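You operate a simulated robot arm through the tools that you are given. There is no shell and no other tool. Be economical: measure what you need, move in short steps, check, and stop when the job is done.

You run a simulated robot arm. Do the job below in one go: nothing can be reset, and whatever is moved stays where it is left.

TASK
Put the blue primer can on the shelf under the plywood bench away on the second shelf from the bottom of the blue rack. Then open the water door, take the tall white filter on the shelf under the plywood bench and put it away on the floor of the water bay, then shut the door. Then take the black frame panel and put it on the shelf under the tester table. Then fetch the big weight and set it on the brown frame panel. Then put the orange cartridge three on the top of the test bench away in the wells of the seven well rack. Then fetch the yellow tape roll and set it on the top of the vacuum plate. Then open the filter cage cover. Keep to this order. Set down upright: blue primer can, big weight.

The check looks at the end state, three seconds after you hand in, the way a careful person would. Anything else that was tipped, shoved, dropped, spilled or broken makes it a failure. A push-on lid holds only when it is set on centred and level and pressed home; a screw cap is set on level and turned clockwise until tight.

THE ROBOT
A 6-joint arm with a fingered hand on a trunk, on a base that drives. Base frame: it is fixed to the floor where the robot stands at the start and does not move with it; the origin is under the middle of the robot, x ahead of it, y to its left, z up; the surface under the hand at the start is at about z = 949. Lengths are in mm, angles in degrees, forces in N, time in s.
With the tool pointing down near the work surface it reaches from about 100 to 620 mm from the robot's upright axis, wherever it stands. Its first joint turns from -166.0 to 166.0 degrees. Places, roughly: big weight [500, -10500, 1250]; black frame panel (32x22x3 cm) [-400, -2100, 900]; blue primer can [500, -250, 500]; brown frame panel (32x22x3 cm) [600, -8400, 900]; filter cage cover [-2700, -5200, 1400]; floor of the water bay (30x15 cm) [-5900, -5760, 200]; orange cartridge three [500, -10500, 1000]; second shelf of the blue rack [-4000, -10300, 1100]; shelf under the tester table [500, 1100, 400]; tall white filter (5x5x15 cm) [500, -400, 400]; top of the vacuum plate (22x15 cm) [-920, -3680, 920]; water door [-5900, -5500, 700]; wells of the seven well rack (35x18 cm) [-920, -11120, 740]; yellow tape roll (7x7x2 cm) [700, -8200, 900]. Payload 4 kg.
Tool frame: the origin (TCP) lies between the finger pads and is the grasp point; the fingertips stand 26 mm ahead of it; z points along the fingers, y is the line along which they close. Largest opening 148 mm; the body of the gripper starts 73 mm behind the TCP. The gripper is a hand of 3 fingers: y runs from the thumb to the fingers, the wrist lies at [0, 0, -239] in the tool frame, and closing takes about 1.5 s.
Orientation is that of the tool frame in the base frame, as a unit quaternion [x, y, z, w]. With the fingers straight down and closing along the base's y, the tool's x points along the base's -x, its y along +y and its z along -z.

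THE INTERFACE
- The arm moves only by the tool play_rows. Its argument "targets" is one flat list of numbers, 7 for each row, row after row: the shift along the tool's x, y, z in units of 50 mm (1.0 is 50 mm), then the turn, a rotation vector about the tool's x, y, z in units of 8 degrees (1.0 is 8 degrees), then the opening, from 0 (shut) to 1 (fully open). In form: [x, y, z, rx, ry, rz, claw, x, y, z, rx, ry, rz, claw, ...]. A call has 1 to 12 rows; each row shifts and turns the commanded pose from where the row before left it, along the tool's axes as they then stand. A call with a number of a shift or a turn outside -1 to 1 is refused whole. A row lasts 0.2 s, in which the tool goes at most 50 mm and 8.6 degrees; a call with a longer step from one row to the next is refused whole, and so is a gripper value outside its range. Where a pose cannot be reached the arm comes as near as it can. A force on the tool above 40 N (or 10 N above the force at the start of the call, whichever is more), or a blocked arm, ends the call early, and 0.2 s more pass. The fingers move at their own pace (about 153 mm/s each) and stop on an object; they squeeze with about 23 N. The grip force told is the motor's: it shows also when the fingers shut on nothing. Time passes only in rows, and 0.2 s behind the last, so rows that do not move let the fingers close. It gives the time, the measured TCP pose, the force on the tool (base axes), the opening and the grip force at its end, in the units of the frame above (readings bear some noise), with the torque about the TCP (base axes, N m) and any sound that the robot's microphone picked up.
- Cameras (640 x 400 px; columns grow to the right, rows downward): "scene" is now at [57.5, 173.6, 1346.1]; the picture's right is [-0.52, -0.86, 0.00], its down [-0.68, 0.41, -0.60] and it looks along [0.52, -0.31, -0.80] (base axes); focal length 237 px, centre (320, 200). "wrist" rides on the gripper at [68, -39, -90] in the tool frame; the picture's right is [0.50, 0.87, 0.00], its down [-0.66, 0.38, -0.65] and it looks along [-0.57, 0.33, 0.76] (tool axes); focal length 222 px, centre (320, 200). There is no depth. A picture from a camera that has moved, and an enlarged one, comes with that camera's place and axes in the base frame and with its lens.
- get_image(camera): a new picture of that camera. The clock stands still meanwhile.
- slide_trunk(by): slides the trunk up (or, below 0, down) by that many mm; the arm and the scene camera ride with it, the base frame stays. It gives what a move gives, with no picture.
- base_move(legs): drives the robot by 1 to 6 legs, each [ahead, left, turn to the left] in mm, mm and degrees, along the robot's own axes; the way and the turn of a leg run together, so that a leg with both is an arc; at most 1500 mm and 180 degrees a leg. The arm and the cameras ride along, it lands a little off, and it stops where it bumps. It gives what a move gives.
- hand_shape(shape): the hand has 3 fingers and takes this shape, open, in about a second: jaw (thumb against the fingers, like two jaws); tri (thumb and two fingers); tip (a fingertip pinch); poke (one finger out to press); point (the index stretched); flat (the hand flat); cup (the hand cupped); fist (a fist). The gripper value then closes the fingers along that shape, each until it touches; the sizes above hold for jaw. It gives what a move gives, with no picture.
- pan_tilt(pan, tilt): turns the head with the scene camera to pan (to the left, within 120 degrees either way) and tilt (down, from -29 to 69), counted from straight ahead of the robot. It gives what a move gives.
- zoom(camera, box): a new picture of the part [left, top, right, bottom] of that camera's present view, enlarged. The clock stands still meanwhile.
- close_job(): hands the job in; it is judged then, once.

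Go step by step. Nothing tells you exact positions but the pictures and the camera data: compare them with the known pose of the tool, close in by small moves and look again before you grip or let go. The budget is 217 turns and 218 pictures, counting those below and the enlarged ones. Unless the task says otherwise, let go and move clear before handing in, and close with one line.

The tools are called as name(argument=value, ...) on one line, values as JSON. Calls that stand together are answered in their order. play_rows: Moves the arm, as the interface text tells. Its arguments: {"type":"object","properties":{"targets":{"type":"array","items":{"type":"number"}}},"required":["targets"]} The other tools are called the same way: slide_trunk (by) slides the trunk up or down; hand_shape (shape) gives the hand a shape; base_move (legs) drives the base; pan_tilt (pan, tilt) turns the head that bears the scene camera; get_image (camera) takes a picture; zoom (camera, box) takes an enlarged picture of a part of a camera's view; close_job () hands the job in.

At the start:

```text
time_s: 0.0
eef_pos: [336.3, -210.5, 1000.0]
ee_rot: [-0.001, 1.0, 0.0, 0.001]
wrist_force: [0.0, -0.6, -0.1]
wrist_torque: [-0.02, 0.01, 0.02]
grip_width: 148.2
gripper_force: 0.1
shape: jaw
trunk travel left (down, up): [-100.0, 217.0]
robot x, y, heading: [0.4, 0.1, 0.2]
head pan, tilt: [-31.0, 52.9]
```

scene: 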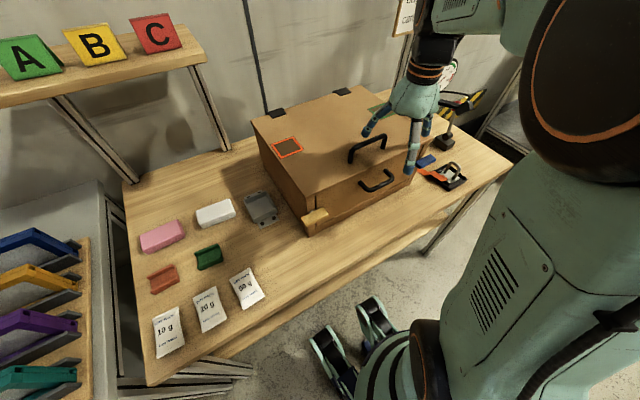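
wrist: 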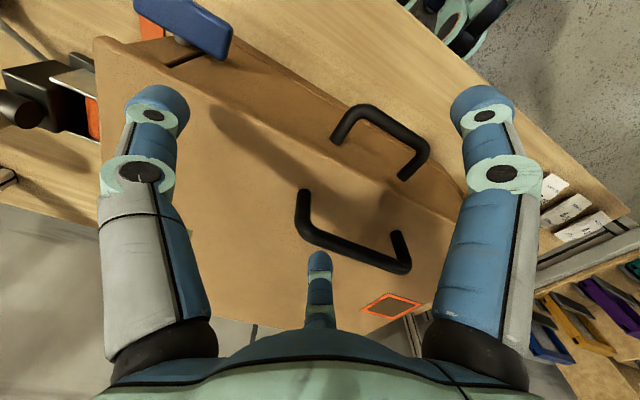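

The hand is over a brown box on the plywood bench, and the shelf I need is below it. I'll back away a little and look under the bench.

base_move(legs=[[-600, 0, 0]])

pan_tilt(pan=-15, tilt=35)

get_image(camera="scene")

```text
time_s: 3.5
eef_pos: [-280.1, -210.4, 1000.6]
ee_rot: [0.01, 1.0, 0.0, 0.0]
wrist_force: [0.2, 0.3, 0.4]
wrist_torque: [-0.05, -0.01, 0.01]
grip_width: 148.1
gripper_force: 0.0
shape: jaw
trunk travel left (down, up): [-100.0, 217.0]
robot x, y, heading: [-612.5, 2.6, -0.8]
head pan, tilt: [-31.0, 52.9]
```

```text
time_s: 4.3
eef_pos: [-280.9, -211.1, 1000.4]
ee_rot: [0.009, 1.0, 0.0, 0.0]
wrist_force: [-0.2, 0.1, 0.4]
wrist_torque: [0.0, -0.02, -0.03]
grip_width: 148.1
gripper_force: 0.2
shape: jaw
trunk travel left (down, up): [-100.0, 217.0]
robot x, y, heading: [-614.6, 5.5, -1.2]
head pan, tilt: [-15.0, 35.0]
```

```text
215 pictures are left
camera scene: at [-529.8, 193.3, 1371.6], right [-0.28, -0.96, 0.0], down [-0.55, 0.16, -0.82], along [0.79, -0.23, -0.57], focal length 237 px, centre (320, 200)
```

scene: 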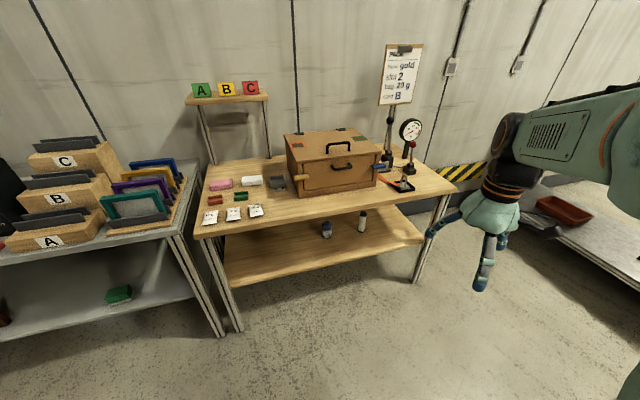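

I see the can and filter on the lower shelf at the right. I'll zoom in on them.

zoom(camera="scene", box=[220, 190, 460, 340])

pan_tilt(pan=-90, tilt=15)

get_image(camera="scene")

```text
2.67 times, centred on (340, 265) of scene
camera zoom: at [-529.8, 193.3, 1371.6], right [-0.28, -0.96, 0.0], down [-0.55, 0.16, -0.82], along [0.79, -0.23, -0.57], focal length 631 px, centre (267, 27)
```

zoom: 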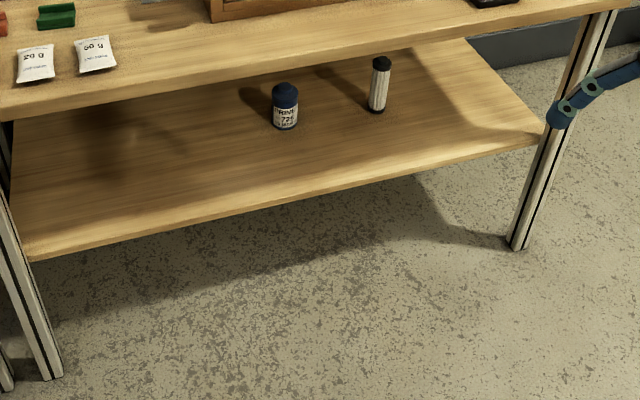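

```text
time_s: 5.7
eef_pos: [-281.3, -211.2, 1000.4]
ee_rot: [0.01, 1.0, 0.0, 0.001]
wrist_force: [1.0, -0.2, -0.1]
wrist_torque: [0.02, 0.0, 0.0]
grip_width: 148.3
gripper_force: 0.0
shape: jaw
trunk travel left (down, up): [-100.0, 217.0]
robot x, y, heading: [-608.8, 4.8, -0.9]
head pan, tilt: [-90.0, 15.0]
```

```text
213 pictures are left
camera scene: at [-616.1, 124.4, 1403.6], right [-1.0, 0.02, 0.0], down [0.0, 0.26, -0.97], along [-0.02, -0.97, -0.26], focal length 237 px, centre (320, 200)
```

scene: 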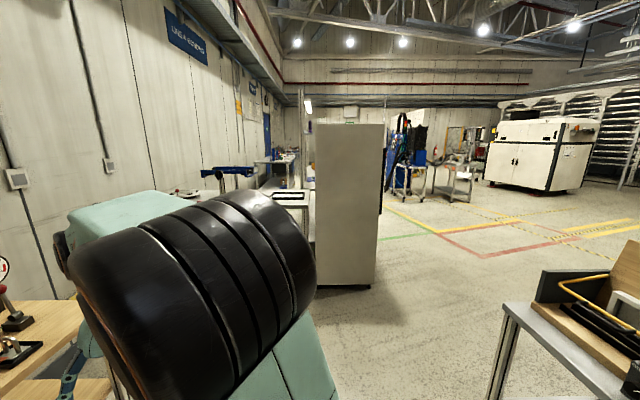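

I'll survey the room to plan driving.

pan_tilt(pan=-120, tilt=15)

get_image(camera="scene")

pan_tilt(pan=-50, tilt=20)

get_image(camera="scene")

pan_tilt(pan=50, tilt=30)

get_image(camera="scene")

pan_tilt(pan=120, tilt=30)

get_image(camera="scene")

```text
time_s: 6.7
eef_pos: [-280.3, -211.1, 999.4]
ee_rot: [0.01, 1.0, 0.0, 0.0]
wrist_force: [-1.6, 0.3, -0.8]
wrist_torque: [-0.03, -0.01, 0.0]
grip_width: 147.9
gripper_force: 0.0
shape: jaw
trunk travel left (down, up): [-100.0, 217.0]
robot x, y, heading: [-613.5, 3.8, -1.2]
head pan, tilt: [-120.0, 15.0]
```

```text
212 pictures are left
camera scene: at [-662.5, 137.8, 1403.7], right [-0.86, 0.52, 0.0], down [0.13, 0.22, -0.97], along [-0.5, -0.83, -0.26], focal length 237 px, centre (320, 200)
```

scene: 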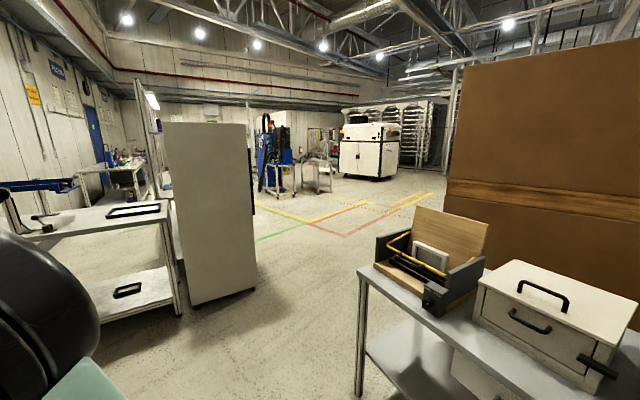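

```text
time_s: 8.1
eef_pos: [-280.2, -210.9, 1000.0]
ee_rot: [0.009, 1.0, 0.0, 0.0]
wrist_force: [0.0, 0.6, -0.8]
wrist_torque: [-0.03, 0.02, -0.02]
grip_width: 147.8
gripper_force: 0.1
shape: jaw
trunk travel left (down, up): [-100.0, 217.0]
robot x, y, heading: [-613.0, 5.2, -1.2]
head pan, tilt: [-50.0, 20.0]
```

```text
211 pictures are left
camera scene: at [-555.9, 145.3, 1395.5], right [-0.78, -0.63, 0.0], down [-0.21, 0.27, -0.94], along [0.59, -0.73, -0.34], focal length 237 px, centre (320, 200)
```

scene: 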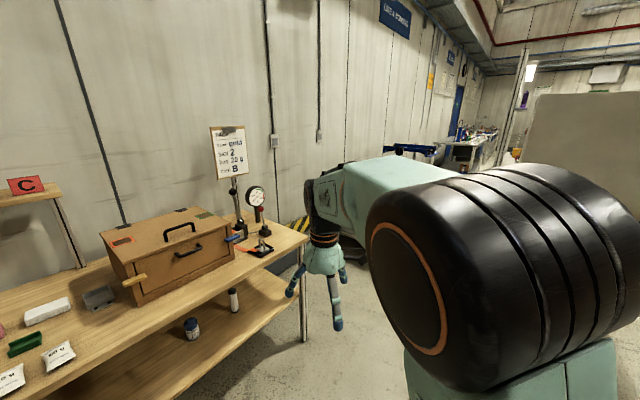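

```text
time_s: 9.8
eef_pos: [-281.0, -210.7, 1000.0]
ee_rot: [0.01, 1.0, 0.0, 0.0]
wrist_force: [1.0, 0.0, -0.6]
wrist_torque: [-0.02, 0.0, 0.04]
grip_width: 147.8
gripper_force: 0.2
shape: jaw
trunk travel left (down, up): [-100.0, 217.0]
robot x, y, heading: [-609.3, 3.9, -0.8]
head pan, tilt: [50.0, 30.0]
```

```text
210 pictures are left
camera scene: at [-554.9, 285.9, 1379.5], right [0.75, -0.66, 0.0], down [-0.33, -0.38, -0.87], along [0.57, 0.65, -0.5], focal length 237 px, centre (320, 200)
```

scene: 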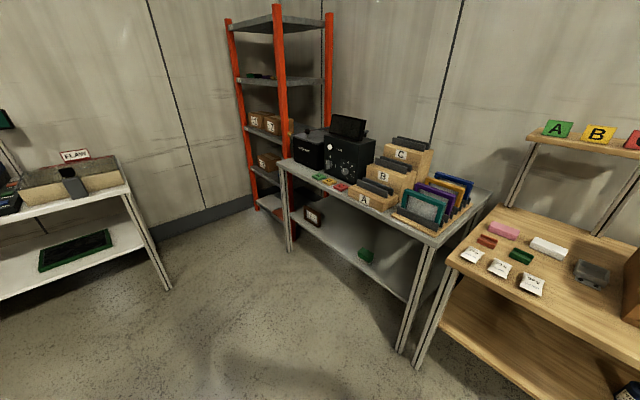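

```text
time_s: 11.3
eef_pos: [-280.2, -210.2, 1000.4]
ee_rot: [0.009, 1.0, -0.001, -0.001]
wrist_force: [0.4, 0.0, -0.8]
wrist_torque: [-0.01, -0.01, 0.04]
grip_width: 147.7
gripper_force: 0.1
shape: jaw
trunk travel left (down, up): [-100.0, 217.0]
robot x, y, heading: [-611.3, 4.5, -1.0]
head pan, tilt: [120.0, 30.0]
```

```text
209 pictures are left
camera scene: at [-658.0, 297.0, 1379.5], right [0.88, 0.48, 0.0], down [0.24, -0.44, -0.87], along [-0.42, 0.76, -0.5], focal length 237 px, centre (320, 200)
```

scene: 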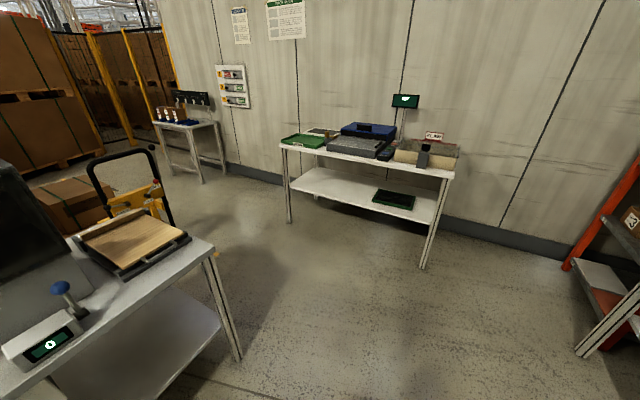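

Next I'll lower the trunk and test a tilted forward reach in free space, before going to the shelf.

slide_trunk(by=-100)

play_rows(targets=[-0.45, 0, 0.85, 0, 0, 0, 1, -0.45, 0, 0.85, 0, 0, 0, 1, -0.45, 0, 0.85, 0, 0, 0, 1, -0.45, 0, 0.85, 0, 0, 0, 1, -0.45, 0, 0.85, 0, 0, 0, 1, -0.45, 0, 0.85, 0, 0, 0, 1, -0.45, 0, 0.85, 0, 0, 0, 1, -0.45, 0, 0.85, 0, 0, 0, 1, -0.45, 0, 0.85, 0, 0, 0, 1])

play_rows(targets=[0, 0, 0, 0, -1, 0, 1, 0, 0, 0, 0, -1, 0, 1, 0, 0, 0, 0, -1, 0, 1, 0, 0, 0, 0, -1, 0, 1, 0, 0, 0, 0, -1, 0, 1, 0, 0, 0, 0, -1, 0, 1, 0, 0, 0, 0, -1, 0, 1, 0, 0, 0, 0, -0.5, 0, 1, 0, 0, 0, 0, 0, 0, 1])

pan_tilt(pan=-10, tilt=40)

get_image(camera="scene")

```text
time_s: 12.6
eef_pos: [-280.0, -210.5, 899.6]
ee_rot: [0.009, 1.0, 0.0, 0.0]
wrist_force: [-1.0, -0.7, 0.3]
wrist_torque: [-0.02, 0.0, 0.0]
grip_width: 148.2
gripper_force: 0.0
shape: jaw
trunk travel left (down, up): [0.0, 317.0]
robot x, y, heading: [-616.1, 4.6, -1.1]
head pan, tilt: [120.0, 30.0]
```

```text
time_s: 14.6
eef_pos: [-78.4, -216.0, 515.8]
ee_rot: [0.01, 1.0, 0.0, 0.0]
wrist_force: [0.1, -0.4, -0.3]
wrist_torque: [0.01, 0.02, -0.03]
grip_width: 147.9
gripper_force: 0.0
shape: jaw
trunk travel left (down, up): [0.0, 317.0]
robot x, y, heading: [-611.4, 8.6, -1.3]
head pan, tilt: [120.0, 30.0]
```

```text
time_s: 16.6
eef_pos: [-78.1, -214.9, 517.6]
ee_rot: [0.009, 0.985, -0.002, 0.175]
wrist_force: [-0.1, 0.4, -0.2]
wrist_torque: [-0.01, 0.01, 0.0]
grip_width: 147.9
gripper_force: 0.0
shape: jaw
out of reach, approached as far as the arm can: row 3, 4, 5, 6, 7, 8
trunk travel left (down, up): [0.0, 317.0]
robot x, y, heading: [-615.6, 5.8, -1.0]
head pan, tilt: [120.0, 30.0]
```

```text
time_s: 18.7
eef_pos: [-78.9, -214.9, 519.3]
ee_rot: [0.009, 0.984, -0.002, 0.175]
wrist_force: [-0.7, -0.2, -0.1]
wrist_torque: [0.03, 0.01, -0.01]
grip_width: 147.8
gripper_force: 0.1
shape: jaw
trunk travel left (down, up): [0.0, 317.0]
robot x, y, heading: [-610.3, 3.6, -1.2]
head pan, tilt: [-10.0, 40.0]
```

```text
208 pictures are left
camera scene: at [-501.2, 200.9, 1264.8], right [-0.19, -0.98, 0.0], down [-0.63, 0.12, -0.77], along [0.75, -0.15, -0.64], focal length 237 px, centre (320, 200)
```

scene: 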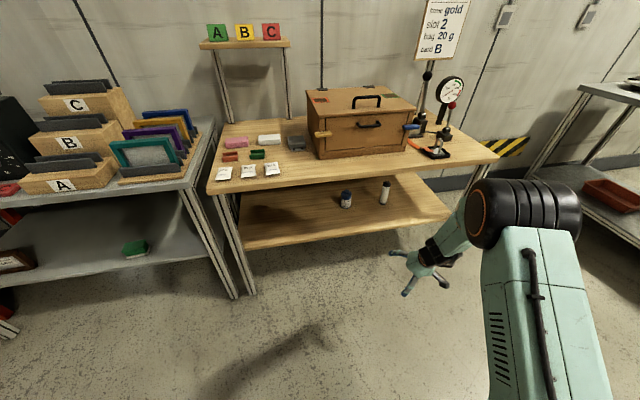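

The tilt stopped at about 20°, which looks like a reach limit. I'll retract and try tilting again.

play_rows(targets=[0.94, 0, -0.34, 0, 0, 0, 1, 0.94, 0, -0.34, 0, 0, 0, 1, 0.94, 0, -0.34, 0, 0, 0, 1, 0, 0, 0, 0, -1, 0, 1, 0, 0, 0, 0, -1, 0, 1, 0, 0, 0, 0, -1, 0, 1, 0, 0, 0, 0, -1, 0, 1, 0, 0, 0, 0, -1, 0, 1, 0, 0, 0, 0, 0, 0, 1])

get_image(camera="scene")

```text
time_s: 20.7
eef_pos: [-141.4, -221.8, 577.4]
ee_rot: [0.012, 0.987, -0.002, 0.159]
wrist_force: [-0.2, -0.4, -0.4]
wrist_torque: [-0.01, 0.0, 0.03]
grip_width: 148.1
gripper_force: 0.0
shape: jaw
out of reach, approached as far as the arm can: row 1, 2, 3, 4, 5, 6, 7, 8
trunk travel left (down, up): [0.0, 317.0]
robot x, y, heading: [-613.5, 10.0, -1.3]
head pan, tilt: [-10.0, 40.0]
```

```text
207 pictures are left
camera scene: at [-501.2, 200.9, 1264.8], right [-0.19, -0.98, 0.0], down [-0.63, 0.12, -0.77], along [0.75, -0.15, -0.64], focal length 237 px, centre (320, 200)
```

scene: 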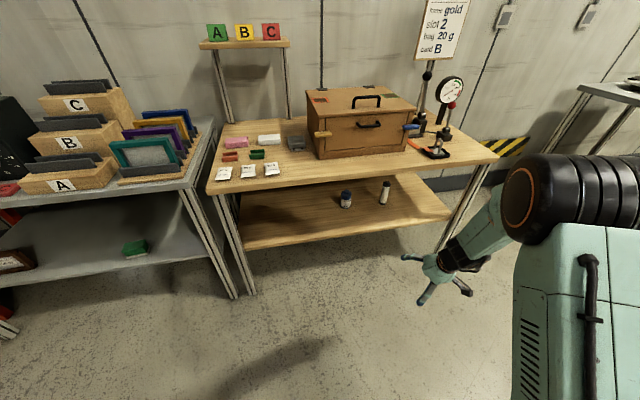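

The commanded pose is unclear to me after those clipped rows. I'll back off along the tool axis to see how the command state is kept.

play_rows(targets=[0, 0, -1, 0, 0, 0, 1, 0, 0, -1, 0, 0, 0, 1, 0, 0, -1, 0, 0, 0, 1, 0, 0, -1, 0, 0, 0, 1])

```text
time_s: 21.7
eef_pos: [-204.9, -218.5, 763.4]
ee_rot: [0.012, 0.987, -0.002, 0.158]
wrist_force: [-0.2, -0.1, -0.4]
wrist_torque: [-0.03, -0.01, 0.01]
grip_width: 147.8
gripper_force: 0.1
shape: jaw
trunk travel left (down, up): [0.0, 317.0]
robot x, y, heading: [-615.7, 3.8, -1.3]
head pan, tilt: [-10.0, 40.0]
```

Each call starts from the measured pose. I'll test the tilt at this height.

play_rows(targets=[0, 0, 0, 0, -1, 0, 1, 0, 0, 0, 0, -1, 0, 1, 0, 0, 0, 0, -1, 0, 1, 0, 0, 0, 0, -1, 0, 1, 0, 0, 0, 0, -1, 0, 1, 0, 0, 0, 0, 0, 0, 1])

get_image(camera="scene")

```text
time_s: 23.1
eef_pos: [-129.7, -167.5, 907.0]
ee_rot: [0.019, 0.913, -0.007, 0.408]
wrist_force: [0.3, 0.1, -0.1]
wrist_torque: [-0.01, 0.0, 0.01]
grip_width: 148.0
gripper_force: 0.0
shape: jaw
out of reach, approached as far as the arm can: row 2, 3, 4, 5
trunk travel left (down, up): [0.0, 317.0]
robot x, y, heading: [-610.5, 7.0, -1.3]
head pan, tilt: [-10.0, 40.0]
```

```text
206 pictures are left
camera scene: at [-501.2, 200.9, 1264.8], right [-0.19, -0.98, 0.0], down [-0.63, 0.12, -0.77], along [0.75, -0.15, -0.64], focal length 237 px, centre (320, 200)
```

scene: 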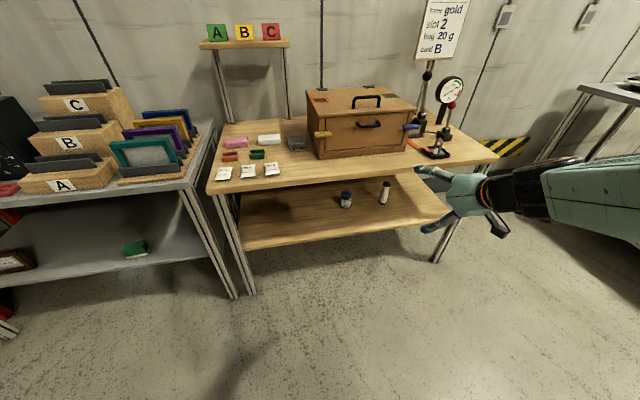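

The wrist seems to bend only one way from the forearm. I'll return to pointing down and swing the hand around sideways, so the forearm roll flips.

play_rows(targets=[0, 0, 0, 0, 1, 0, 1, 0, 0, 0, 0, 1, 0, 1, 0, 0, 0, 0, 1, 0, 1, 0, 0, 0, 0, 1, 0, 1, 0, 0, 0, 0, 1, 0, 1, 0, 0, 0, 0, 1, 0, 1])

play_rows(targets=[0, 0, 0, -1, 0, 0, 1, 0, 0, 0, -1, 0, 0, 1, 0, 0, 0, -1, 0, 0, 1, 0, 0, 0, -1, 0, 0, 1, 0, 0, 0, -1, 0, 0, 1, 0, 0, 0, -1, 0, 0, 1, 0, 0, 0, -1, 0, 0, 1, 0, 0, 0, -1, 0, 0, 1, 0, 0, 0, -1, 0, 0, 1, 0, 0, 0, -1, 0, 0, 1, 0, 0, 0, -1, 0, 0, 1])

get_image(camera="scene")

```text
time_s: 24.5
eef_pos: [-130.3, -168.6, 907.5]
ee_rot: [0.021, 1.0, 0.001, -0.001]
wrist_force: [0.7, -0.3, 0.7]
wrist_torque: [0.01, 0.02, 0.0]
grip_width: 148.0
gripper_force: 0.1
shape: jaw
trunk travel left (down, up): [0.0, 317.0]
robot x, y, heading: [-612.3, 8.6, -1.1]
head pan, tilt: [-10.0, 40.0]
```

```text
time_s: 26.9
eef_pos: [-126.8, -81.8, 856.8]
ee_rot: [0.02, 0.723, 0.69, 0.021]
wrist_force: [-0.3, -0.8, 0.1]
wrist_torque: [0.02, 0.03, -0.01]
grip_width: 148.3
gripper_force: 0.0
shape: jaw
out of reach, approached as far as the arm can: row 9, 10, 11
trunk travel left (down, up): [0.0, 317.0]
robot x, y, heading: [-610.4, 5.7, -1.0]
head pan, tilt: [-10.0, 40.0]
```

```text
205 pictures are left
camera scene: at [-501.1, 200.9, 1264.8], right [-0.19, -0.98, 0.0], down [-0.63, 0.12, -0.77], along [0.75, -0.15, -0.64], focal length 237 px, centre (320, 200)
```

scene: 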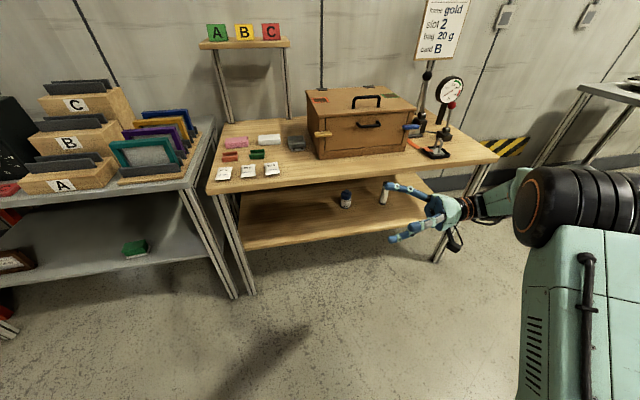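

The hand now points left. I'll yaw it to forward.

play_rows(targets=[0, 0, 0, 0, -1, 0, 1, 0, 0, 0, 0, -1, 0, 1, 0, 0, 0, 0, -1, 0, 1, 0, 0, 0, 0, -1, 0, 1, 0, 0, 0, 0, -1, 0, 1, 0, 0, 0, 0, -1, 0, 1, 0, 0, 0, 0, -1, 0, 1, 0, 0, 0, 0, -1, 0, 1, 0, 0, 0, 0, -1, 0, 1, 0, 0, 0, 0, -1, 0, 1, 0, 0, 0, 0, -1, 0, 1])

get_image(camera="scene")

```text
time_s: 29.3
eef_pos: [-122.8, -88.5, 860.4]
ee_rot: [0.495, 0.506, 0.492, 0.506]
wrist_force: [-0.1, -0.2, 0.3]
wrist_torque: [0.02, 0.03, 0.04]
grip_width: 147.6
gripper_force: 0.1
shape: jaw
out of reach, approached as far as the arm can: row 11
trunk travel left (down, up): [0.0, 317.0]
robot x, y, heading: [-611.6, 9.6, -1.0]
head pan, tilt: [-10.0, 40.0]
```

```text
204 pictures are left
camera scene: at [-501.3, 200.9, 1264.8], right [-0.19, -0.98, 0.0], down [-0.63, 0.12, -0.77], along [0.75, -0.15, -0.64], focal length 237 px, centre (320, 200)
```

scene: 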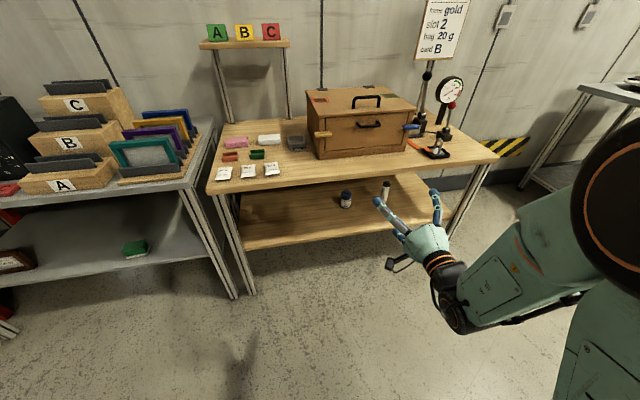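

The hand now points forward and level. I'll roll it 90° so the fingers close horizontally with the camera on top.

play_rows(targets=[0, 0, 0, 0, 0, 1, 1, 0, 0, 0, 0, 0, 1, 1, 0, 0, 0, 0, 0, 1, 1, 0, 0, 0, 0, 0, 1, 1, 0, 0, 0, 0, 0, 1, 1, 0, 0, 0, 0, 0, 1, 1, 0, 0, 0, 0, 0, 1, 1, 0, 0, 0, 0, 0, 1, 1, 0, 0, 0, 0, 0, 1, 1, 0, 0, 0, 0, 0, 1, 1, 0, 0, 0, 0, 0, 1, 1, 0, 0, 0, 0, 0, 0.25, 1])

get_image(camera="scene")

```text
time_s: 31.9
eef_pos: [-120.1, -89.4, 862.2]
ee_rot: [0.707, 0.008, 0.707, 0.013]
wrist_force: [0.0, 0.4, 0.4]
wrist_torque: [-0.02, 0.02, 0.01]
grip_width: 147.9
gripper_force: 0.0
shape: jaw
trunk travel left (down, up): [0.0, 317.0]
robot x, y, heading: [-611.6, 6.3, -1.1]
head pan, tilt: [-10.0, 40.0]
```

```text
203 pictures are left
camera scene: at [-501.2, 200.9, 1264.8], right [-0.19, -0.98, 0.0], down [-0.63, 0.12, -0.77], along [0.75, -0.15, -0.64], focal length 237 px, centre (320, 200)
```

scene: 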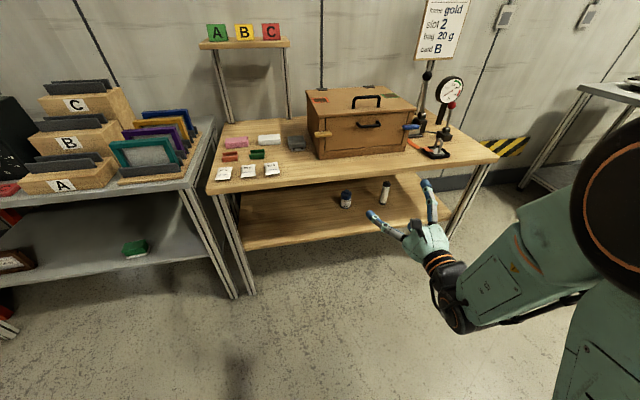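

Now I'll lower the hand to can height.

play_rows(targets=[-1, 0, 0, 0, 0, 0, 1, -1, 0, 0, 0, 0, 0, 1, -1, 0, 0, 0, 0, 0, 1, -1, 0, 0, 0, 0, 0, 1, -1, 0, 0, 0, 0, 0, 1, -1, 0, 0, 0, 0, 0, 1, -1, 0, 0, 0, 0, 0, 1, -0.3, 0, 0, 0, 0, 0, 1])

get_image(camera="scene")

get_image(camera="wrist")

```text
time_s: 33.7
eef_pos: [-120.6, -100.2, 496.0]
ee_rot: [0.707, 0.008, 0.707, 0.014]
wrist_force: [0.2, -0.1, 0.6]
wrist_torque: [-0.01, -0.04, 0.0]
grip_width: 148.0
gripper_force: 0.2
shape: jaw
trunk travel left (down, up): [0.0, 317.0]
robot x, y, heading: [-607.5, 5.5, -1.2]
head pan, tilt: [-10.0, 40.0]
```

```text
202 pictures are left
camera scene: at [-501.2, 200.9, 1264.8], right [-0.19, -0.98, 0.0], down [-0.63, 0.12, -0.77], along [0.75, -0.15, -0.64], focal length 237 px, centre (320, 200)
```

scene: 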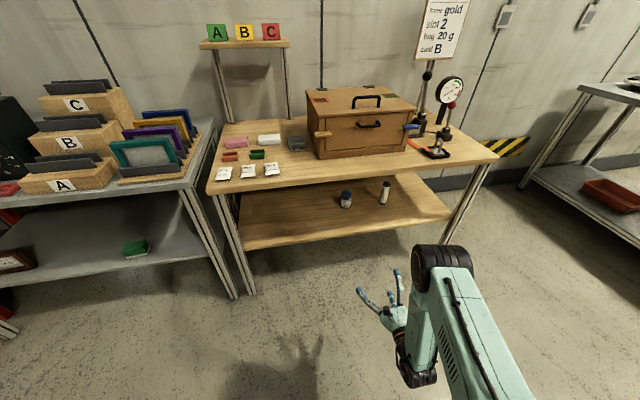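

```text
201 pictures are left
camera wrist: at [-209.9, -58.9, 562.7], right [0.0, -0.85, 0.53], down [-0.66, -0.4, -0.64], along [0.75, -0.35, -0.56], focal length 222 px, centre (320, 200)
```

wrist: 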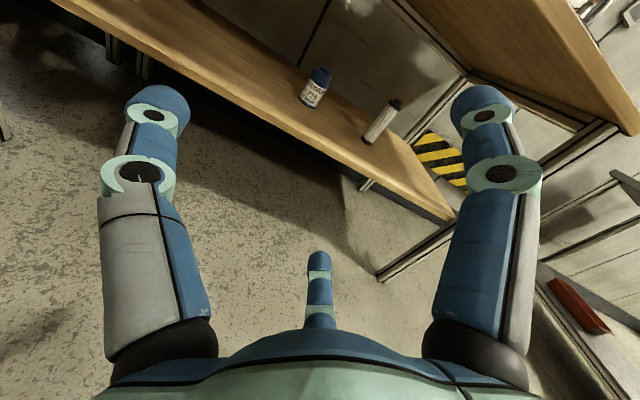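

I'll zoom for accurate triangulation.

zoom(camera="wrist", box=[280, 40, 440, 140])

zoom(camera="scene", box=[300, 150, 460, 250])

```text
4.00 times, centred on (360, 90) of wrist
camera zoom: at [-209.9, -58.9, 562.7], right [0.0, -0.85, 0.53], down [-0.66, -0.4, -0.64], along [0.75, -0.35, -0.56], focal length 888 px, centre (160, 640)
```

zoom: 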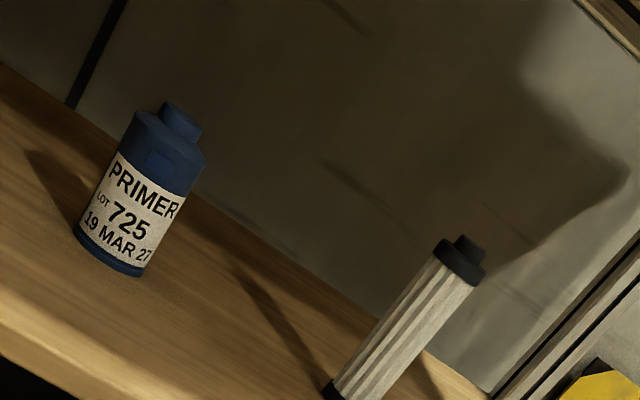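

```text
4.00 times, centred on (380, 200) of scene
camera zoom: at [-501.2, 200.9, 1264.8], right [-0.19, -0.98, 0.0], down [-0.63, 0.12, -0.77], along [0.75, -0.15, -0.64], focal length 947 px, centre (80, 200)
```

zoom: 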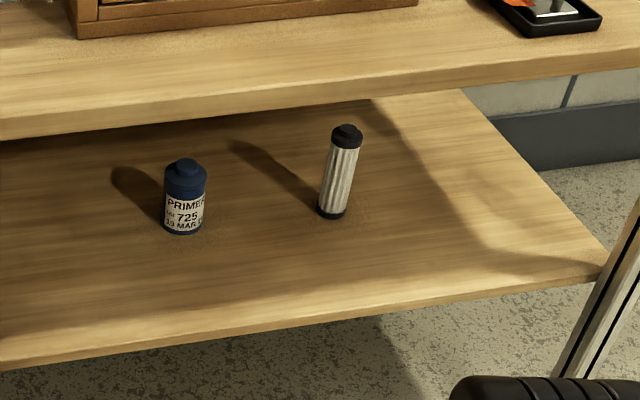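

Before approaching, I'll check how the fingers look partly closed and in other shapes.

play_rows(targets=[0, 0, 0, 0, 0, 0, 0.5, 0, 0, 0, 0, 0, 0, 0.5, 0, 0, 0, 0, 0, 0, 0.5])

get_image(camera="wrist")

hand_shape(shape="tip")

get_image(camera="wrist")

hand_shape(shape="tri")

get_image(camera="wrist")

```text
time_s: 34.5
eef_pos: [-121.2, -100.5, 497.3]
ee_rot: [0.707, 0.009, 0.707, 0.013]
wrist_force: [-0.8, 0.0, 0.3]
wrist_torque: [0.02, -0.03, 0.08]
grip_width: 74.9
gripper_force: 0.0
shape: jaw
trunk travel left (down, up): [0.0, 317.0]
robot x, y, heading: [-612.9, 3.5, -1.3]
head pan, tilt: [-10.0, 40.0]
```

```text
198 pictures are left
camera wrist: at [-209.8, -59.0, 563.3], right [0.0, -0.85, 0.53], down [-0.66, -0.4, -0.64], along [0.75, -0.35, -0.56], focal length 222 px, centre (320, 200)
```

wrist: 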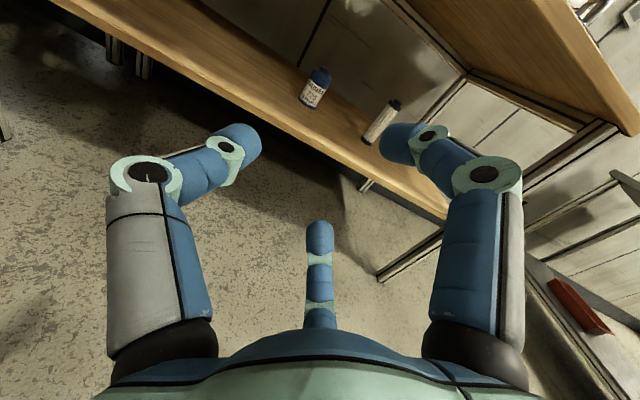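

```text
time_s: 35.4
eef_pos: [-120.8, -99.8, 495.9]
ee_rot: [0.707, 0.009, 0.707, 0.013]
wrist_force: [-0.8, 0.5, 0.5]
wrist_torque: [-0.01, 0.0, 0.01]
grip_width: 147.7
gripper_force: 0.1
shape: tip
trunk travel left (down, up): [0.0, 317.0]
robot x, y, heading: [-610.9, 5.7, -1.1]
head pan, tilt: [-10.0, 40.0]
```

```text
197 pictures are left
camera wrist: at [-209.8, -59.0, 563.3], right [0.0, -0.85, 0.53], down [-0.66, -0.4, -0.64], along [0.75, -0.35, -0.56], focal length 222 px, centre (320, 200)
```

wrist: 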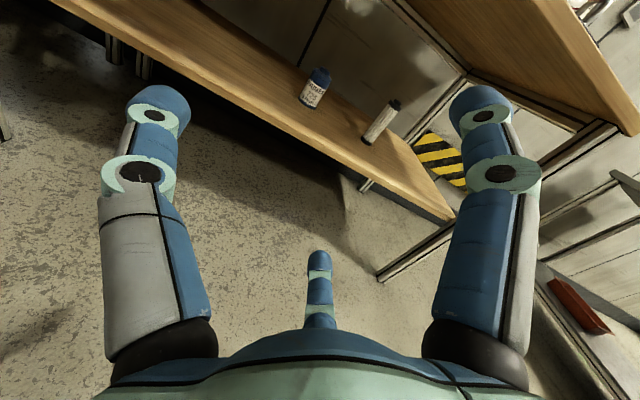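

```text
time_s: 36.3
eef_pos: [-120.3, -99.8, 496.9]
ee_rot: [0.707, 0.009, 0.707, 0.014]
wrist_force: [0.7, -0.5, -0.8]
wrist_torque: [0.03, -0.01, -0.03]
grip_width: 147.9
gripper_force: 0.0
shape: tri
trunk travel left (down, up): [0.0, 317.0]
robot x, y, heading: [-609.7, 5.3, -1.4]
head pan, tilt: [-10.0, 40.0]
```

```text
196 pictures are left
camera wrist: at [-209.8, -59.0, 563.3], right [0.0, -0.85, 0.53], down [-0.66, -0.4, -0.64], along [0.75, -0.35, -0.56], focal length 222 px, centre (320, 200)
```

wrist: 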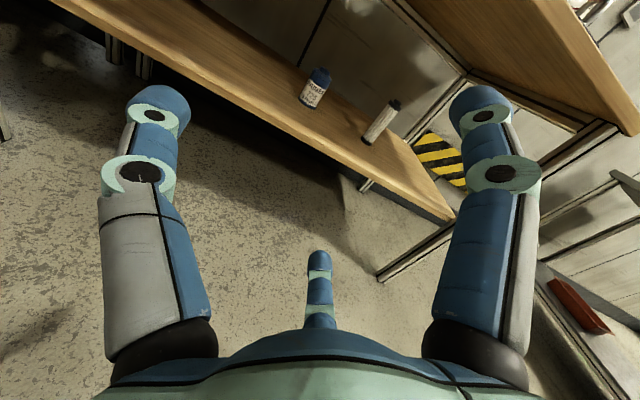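

The three fingers close radially at 120°, with the thumb on −y. A thumb-on-top grip with a slight nose-down pitch gives the best shelf clearance, so I'll roll 90° more and pitch down 20°.

hand_shape(shape="jaw")

play_rows(targets=[0, 0, 0, 0, 0, 1, 1, 0, 0, 0, 0, 0, 1, 1, 0, 0, 0, 0, 0, 1, 1, 0, 0, 0, 0, 0, 1, 1, 0, 0, 0, 0, 0, 1, 1, 0, 0, 0, 0, 0, 1, 1, 0, 0, 0, 0, 0, 1, 1, 0, 0, 0, 0, 0, 1, 1, 0, 0, 0, 0, 0, 1, 1, 0, 0, 0, 0, 0, 1, 1, 0, 0, 0, 0, 0, 1, 1, 0, 0, 0, 0, 0, 0.12, 1])

play_rows(targets=[0, 0, 0, -1, 0, 0, 1, 0, 0, 0, -1, 0, 0, 1, 0, 0, 0, -0.5, 0, 0, 1])

get_image(camera="scene")

get_image(camera="wrist")

```text
time_s: 37.2
eef_pos: [-119.8, -101.0, 496.6]
ee_rot: [0.707, 0.009, 0.707, 0.013]
wrist_force: [-0.2, -0.1, 0.3]
wrist_torque: [-0.01, 0.01, -0.01]
grip_width: 148.0
gripper_force: 0.1
shape: jaw
trunk travel left (down, up): [0.0, 317.0]
robot x, y, heading: [-612.4, 5.6, -0.8]
head pan, tilt: [-10.0, 40.0]
```

```text
time_s: 39.8
eef_pos: [-123.0, -100.8, 497.3]
ee_rot: [0.51, -0.489, 0.514, -0.486]
wrist_force: [-0.7, 0.8, 0.5]
wrist_torque: [-0.02, 0.0, -0.02]
grip_width: 148.0
gripper_force: 0.0
shape: jaw
trunk travel left (down, up): [0.0, 317.0]
robot x, y, heading: [-609.3, 6.9, -1.1]
head pan, tilt: [-10.0, 40.0]
```

```text
time_s: 40.6
eef_pos: [-122.8, -101.9, 497.6]
ee_rot: [0.588, -0.57, 0.42, -0.391]
wrist_force: [0.5, 0.0, -0.9]
wrist_torque: [-0.04, 0.01, 0.0]
grip_width: 147.6
gripper_force: 0.1
shape: jaw
trunk travel left (down, up): [0.0, 317.0]
robot x, y, heading: [-610.7, 7.4, -1.2]
head pan, tilt: [-10.0, 40.0]
```

```text
195 pictures are left
camera scene: at [-501.2, 200.9, 1264.8], right [-0.19, -0.98, 0.0], down [-0.63, 0.12, -0.77], along [0.75, -0.15, -0.64], focal length 237 px, centre (320, 200)
```

scene: 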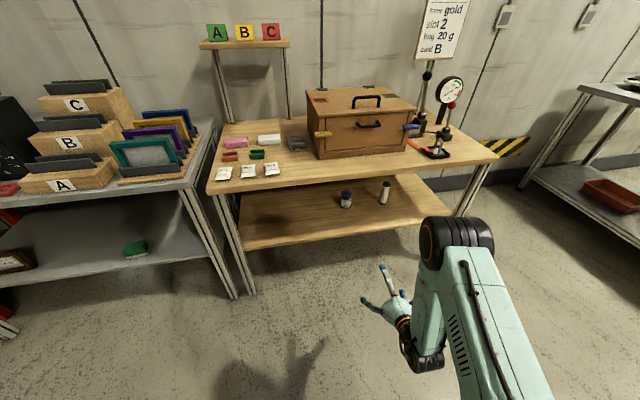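

```text
194 pictures are left
camera wrist: at [-193.9, -166.8, 569.0], right [-0.3, -0.54, -0.79], down [-0.74, 0.65, -0.16], along [0.6, 0.54, -0.59], focal length 222 px, centre (320, 200)
```

wrist: 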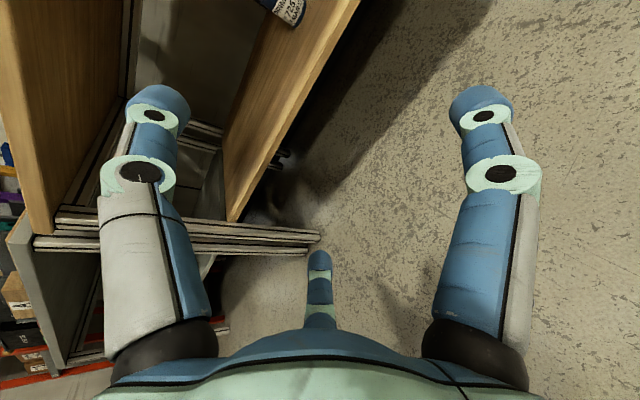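

The arm accepts this pose, but the elbow sits too far forward. I'll extend the TCP farther from the robot so the elbow stays behind the bench edge.

play_rows(targets=[0, -0.34, 0.94, 0, 0, 0, 1, 0, -0.34, 0.94, 0, 0, 0, 1, 0, -0.34, 0.94, 0, 0, 0, 1, 0, -0.34, 0.94, 0, 0, 0, 1])

get_image(camera="scene")

```text
time_s: 41.6
eef_pos: [74.5, -130.1, 494.0]
ee_rot: [0.59, -0.569, 0.417, -0.393]
wrist_force: [-0.1, -0.1, 0.1]
wrist_torque: [0.01, 0.0, -0.02]
grip_width: 147.9
gripper_force: 0.3
shape: jaw
out of reach, approached as far as the arm can: row 1, 2, 3
trunk travel left (down, up): [0.0, 317.0]
robot x, y, heading: [-612.6, 6.6, -1.2]
head pan, tilt: [-10.0, 40.0]
```

```text
193 pictures are left
camera scene: at [-501.1, 200.9, 1264.8], right [-0.19, -0.98, 0.0], down [-0.63, 0.12, -0.77], along [0.75, -0.15, -0.64], focal length 237 px, centre (320, 200)
```

scene: 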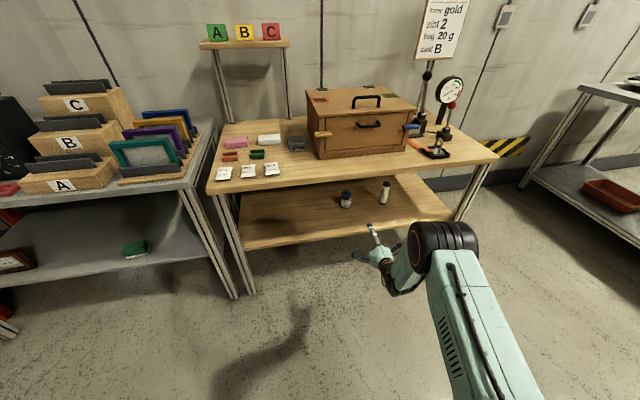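

I'll extend farther and lower to grasp height.

play_rows(targets=[0, 0.94, 0.34, 0, 0, 0, 1, 0, -0.34, 0.94, 0, 0, 0, 1, 0, -0.34, 0.94, 0, 0, 0, 1])

get_image(camera="scene")

```text
time_s: 42.4
eef_pos: [175.3, -132.7, 446.9]
ee_rot: [0.587, -0.571, 0.421, -0.39]
wrist_force: [0.3, 0.9, -0.2]
wrist_torque: [0.02, -0.01, 0.02]
grip_width: 147.9
gripper_force: 0.0
shape: jaw
trunk travel left (down, up): [0.0, 317.0]
robot x, y, heading: [-613.4, 7.5, -1.0]
head pan, tilt: [-10.0, 40.0]
```

```text
192 pictures are left
camera scene: at [-501.2, 200.9, 1264.8], right [-0.19, -0.98, 0.0], down [-0.63, 0.12, -0.77], along [0.75, -0.15, -0.64], focal length 237 px, centre (320, 200)
```

scene: 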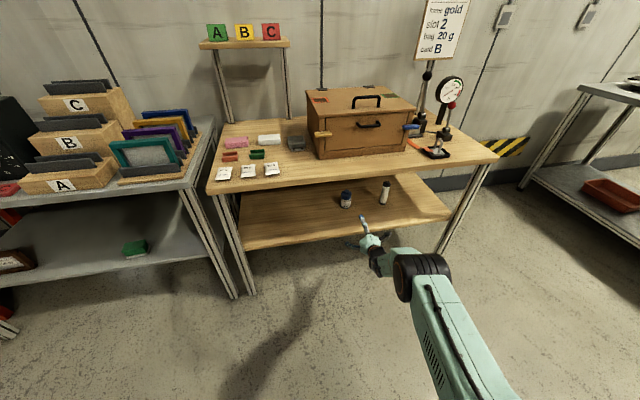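

The elbow is now low and behind. I'll check the hand against the can before driving in.

get_image(camera="wrist")

zoom(camera="scene", box=[310, 160, 438, 240])

```text
191 pictures are left
camera wrist: at [103.7, -197.4, 517.7], right [-0.3, -0.54, -0.79], down [-0.74, 0.65, -0.16], along [0.6, 0.53, -0.59], focal length 222 px, centre (320, 200)
```

wrist: 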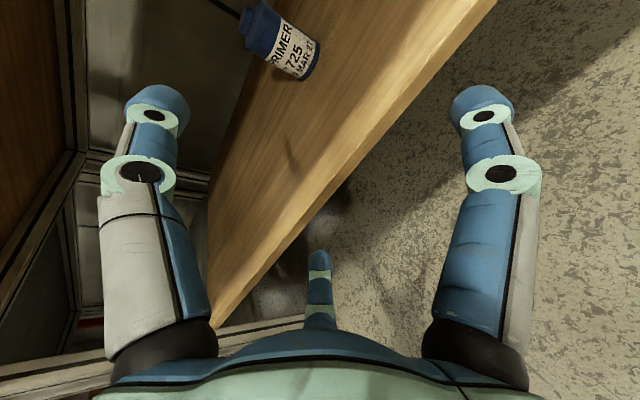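

```text
5.00 times, centred on (374, 200) of scene
camera zoom: at [-501.2, 200.9, 1264.8], right [-0.19, -0.98, 0.0], down [-0.63, 0.12, -0.77], along [0.75, -0.15, -0.64], focal length 1184 px, centre (50, 200)
```

zoom: 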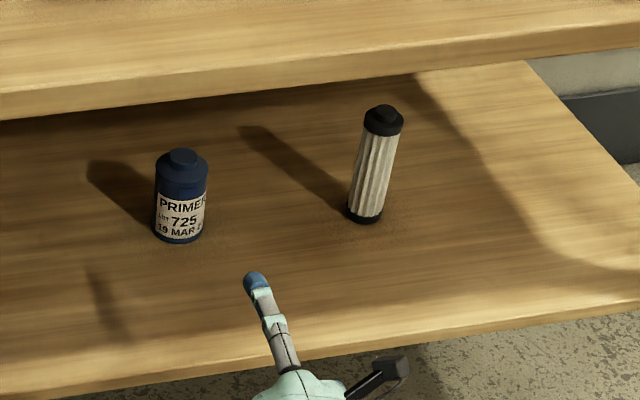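

The hand lines up laterally with the can. I'll drive in by 150 mm and look again.

base_move(legs=[[150, 0, 0]])

get_image(camera="wrist")

get_image(camera="scene")

```text
time_s: 43.8
eef_pos: [323.9, -139.8, 447.0]
ee_rot: [0.586, -0.573, 0.422, -0.388]
wrist_force: [-0.8, -0.8, 0.2]
wrist_torque: [0.03, -0.01, -0.02]
grip_width: 147.9
gripper_force: 0.1
shape: jaw
trunk travel left (down, up): [0.0, 317.0]
robot x, y, heading: [-459.4, 0.3, -1.5]
head pan, tilt: [-10.0, 40.0]
```

```text
189 pictures are left
camera wrist: at [253.4, -203.8, 517.7], right [-0.3, -0.54, -0.79], down [-0.74, 0.66, -0.16], along [0.6, 0.53, -0.59], focal length 222 px, centre (320, 200)
```

wrist: 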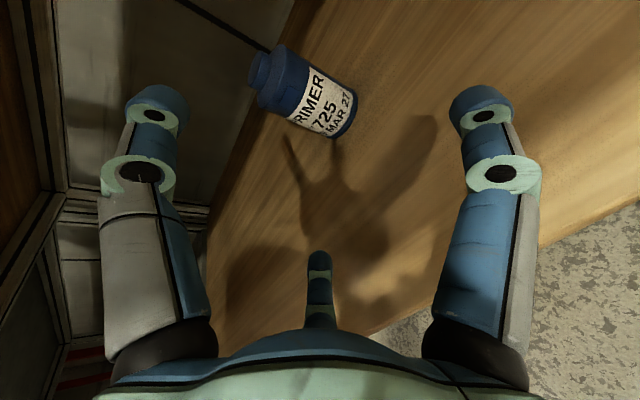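

```text
188 pictures are left
camera scene: at [-349.3, 197.1, 1264.8], right [-0.2, -0.98, 0.0], down [-0.63, 0.13, -0.77], along [0.75, -0.15, -0.64], focal length 237 px, centre (320, 200)
```

scene: 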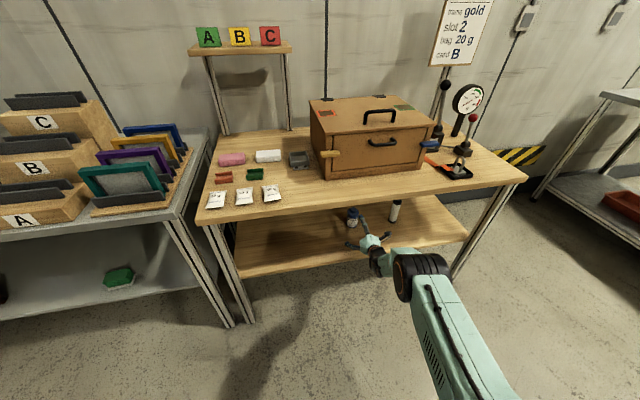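

Estimates agree: the can is near x 457, y −146, with the shelf near z 370. I'll drive in the rest and look.

base_move(legs=[[125, 0, 0]])

get_image(camera="wrist")

get_image(camera="scene")

```text
time_s: 45.0
eef_pos: [448.2, -143.7, 446.8]
ee_rot: [0.586, -0.572, 0.422, -0.388]
wrist_force: [-0.3, -0.3, -1.0]
wrist_torque: [0.0, -0.01, -0.01]
grip_width: 147.7
gripper_force: 0.1
shape: jaw
trunk travel left (down, up): [0.0, 317.0]
robot x, y, heading: [-341.1, 5.2, -1.6]
head pan, tilt: [-10.0, 40.0]
```

```text
187 pictures are left
camera wrist: at [376.4, -207.7, 517.7], right [-0.3, -0.54, -0.79], down [-0.74, 0.66, -0.16], along [0.61, 0.53, -0.59], focal length 222 px, centre (320, 200)
```

wrist: 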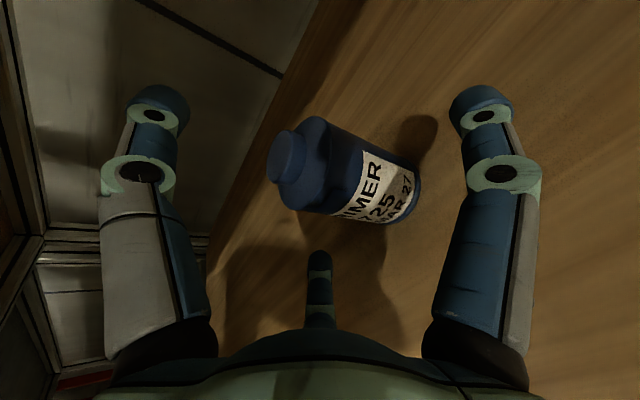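

```text
186 pictures are left
camera scene: at [-225.8, 194.0, 1264.8], right [-0.2, -0.98, 0.0], down [-0.63, 0.13, -0.77], along [0.75, -0.15, -0.64], focal length 237 px, centre (320, 200)
```

scene: 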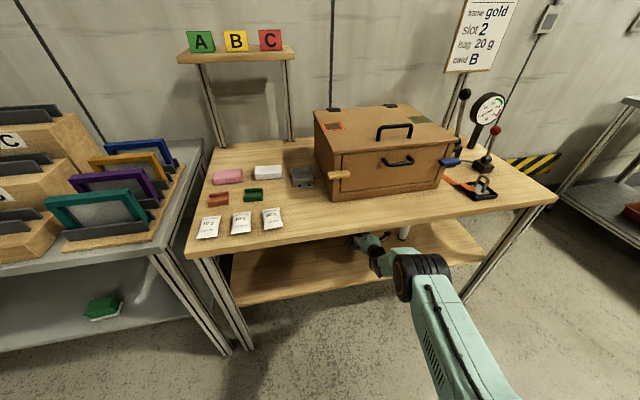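

The can sits slightly forward and right of the TCP. I'll nudge by about +17 mm forward, 10 mm right and 12 mm down, with the fingers partly closed.

play_rows(targets=[0.1, 0.05, 0.21, 0, 0, 0, 0.85, 0.1, 0.05, 0.21, 0, 0, 0, 0.8, 0, 0, 0, 0, 0, 0, 0.8])

get_image(camera="wrist")

```text
time_s: 45.8
eef_pos: [466.6, -155.2, 437.7]
ee_rot: [0.586, -0.572, 0.423, -0.388]
wrist_force: [1.1, 0.1, 0.3]
wrist_torque: [0.01, 0.01, -0.02]
grip_width: 118.7
gripper_force: 0.1
shape: jaw
trunk travel left (down, up): [0.0, 317.0]
robot x, y, heading: [-339.2, -3.3, -1.2]
head pan, tilt: [-10.0, 40.0]
```

```text
185 pictures are left
camera wrist: at [395.4, -218.8, 507.4], right [-0.3, -0.54, -0.79], down [-0.74, 0.66, -0.16], along [0.61, 0.53, -0.59], focal length 222 px, centre (320, 200)
```

wrist: 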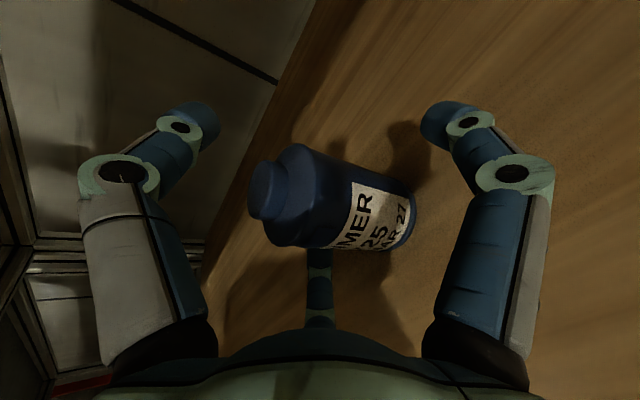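

The can is between the fingers. Closing.

play_rows(targets=[0, 0, 0, 0, 0, 0, 0.5, 0, 0, 0, 0, 0, 0, 0.3, 0, 0, 0, 0, 0, 0, 0.1, 0, 0, 0, 0, 0, 0, 0, 0, 0, 0, 0, 0, 0, 0, 0, 0, 0, 0, 0, 0, 0])

get_image(camera="wrist")

```text
time_s: 47.2
eef_pos: [466.9, -155.8, 436.4]
ee_rot: [0.586, -0.572, 0.423, -0.388]
wrist_force: [1.4, 0.2, 2.5]
wrist_torque: [0.0, 0.03, -0.02]
grip_width: 63.9
gripper_force: 22.0
shape: jaw
trunk travel left (down, up): [0.0, 317.0]
robot x, y, heading: [-337.5, -2.9, -1.5]
head pan, tilt: [-10.0, 40.0]
```

```text
184 pictures are left
camera wrist: at [395.4, -218.7, 507.7], right [-0.3, -0.54, -0.79], down [-0.74, 0.66, -0.16], along [0.61, 0.53, -0.59], focal length 222 px, centre (320, 200)
```

wrist: 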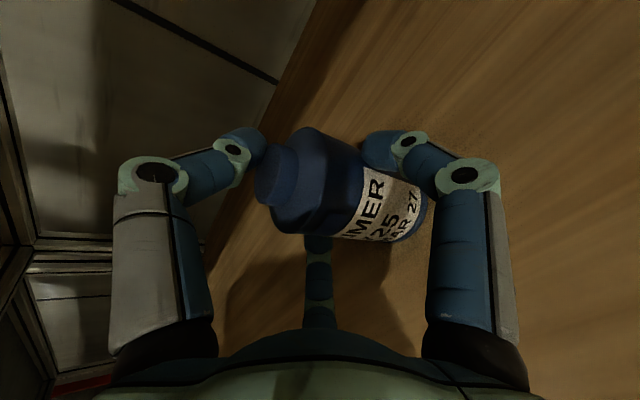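

Gripped. I'll lift 30 mm and check.

play_rows(targets=[0, -0.28, -0.1, 0, 0, 0, 0, 0, -0.28, -0.1, 0, 0, 0, 0, 0, 0, 0, 0, 0, 0, 0])

get_image(camera="wrist")

```text
time_s: 48.0
eef_pos: [468.0, -152.8, 466.0]
ee_rot: [0.586, -0.573, 0.422, -0.388]
wrist_force: [-0.1, 0.4, -2.9]
wrist_torque: [0.01, 0.03, 0.02]
grip_width: 63.6
gripper_force: 23.4
shape: jaw
trunk travel left (down, up): [0.0, 317.0]
robot x, y, heading: [-336.0, -2.0, -1.6]
head pan, tilt: [-10.0, 40.0]
```

```text
183 pictures are left
camera wrist: at [395.5, -217.1, 536.7], right [-0.3, -0.54, -0.79], down [-0.74, 0.66, -0.16], along [0.6, 0.53, -0.59], focal length 222 px, centre (320, 200)
```

wrist: 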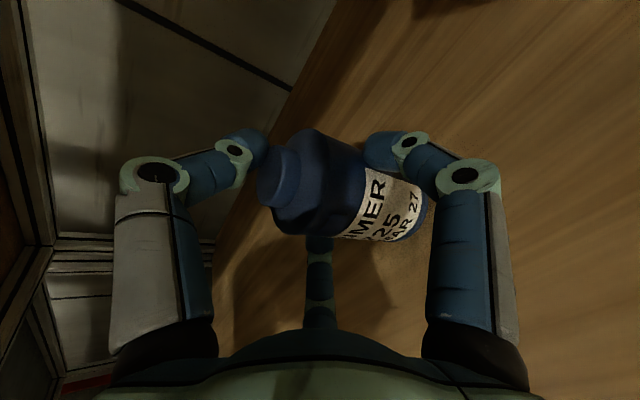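

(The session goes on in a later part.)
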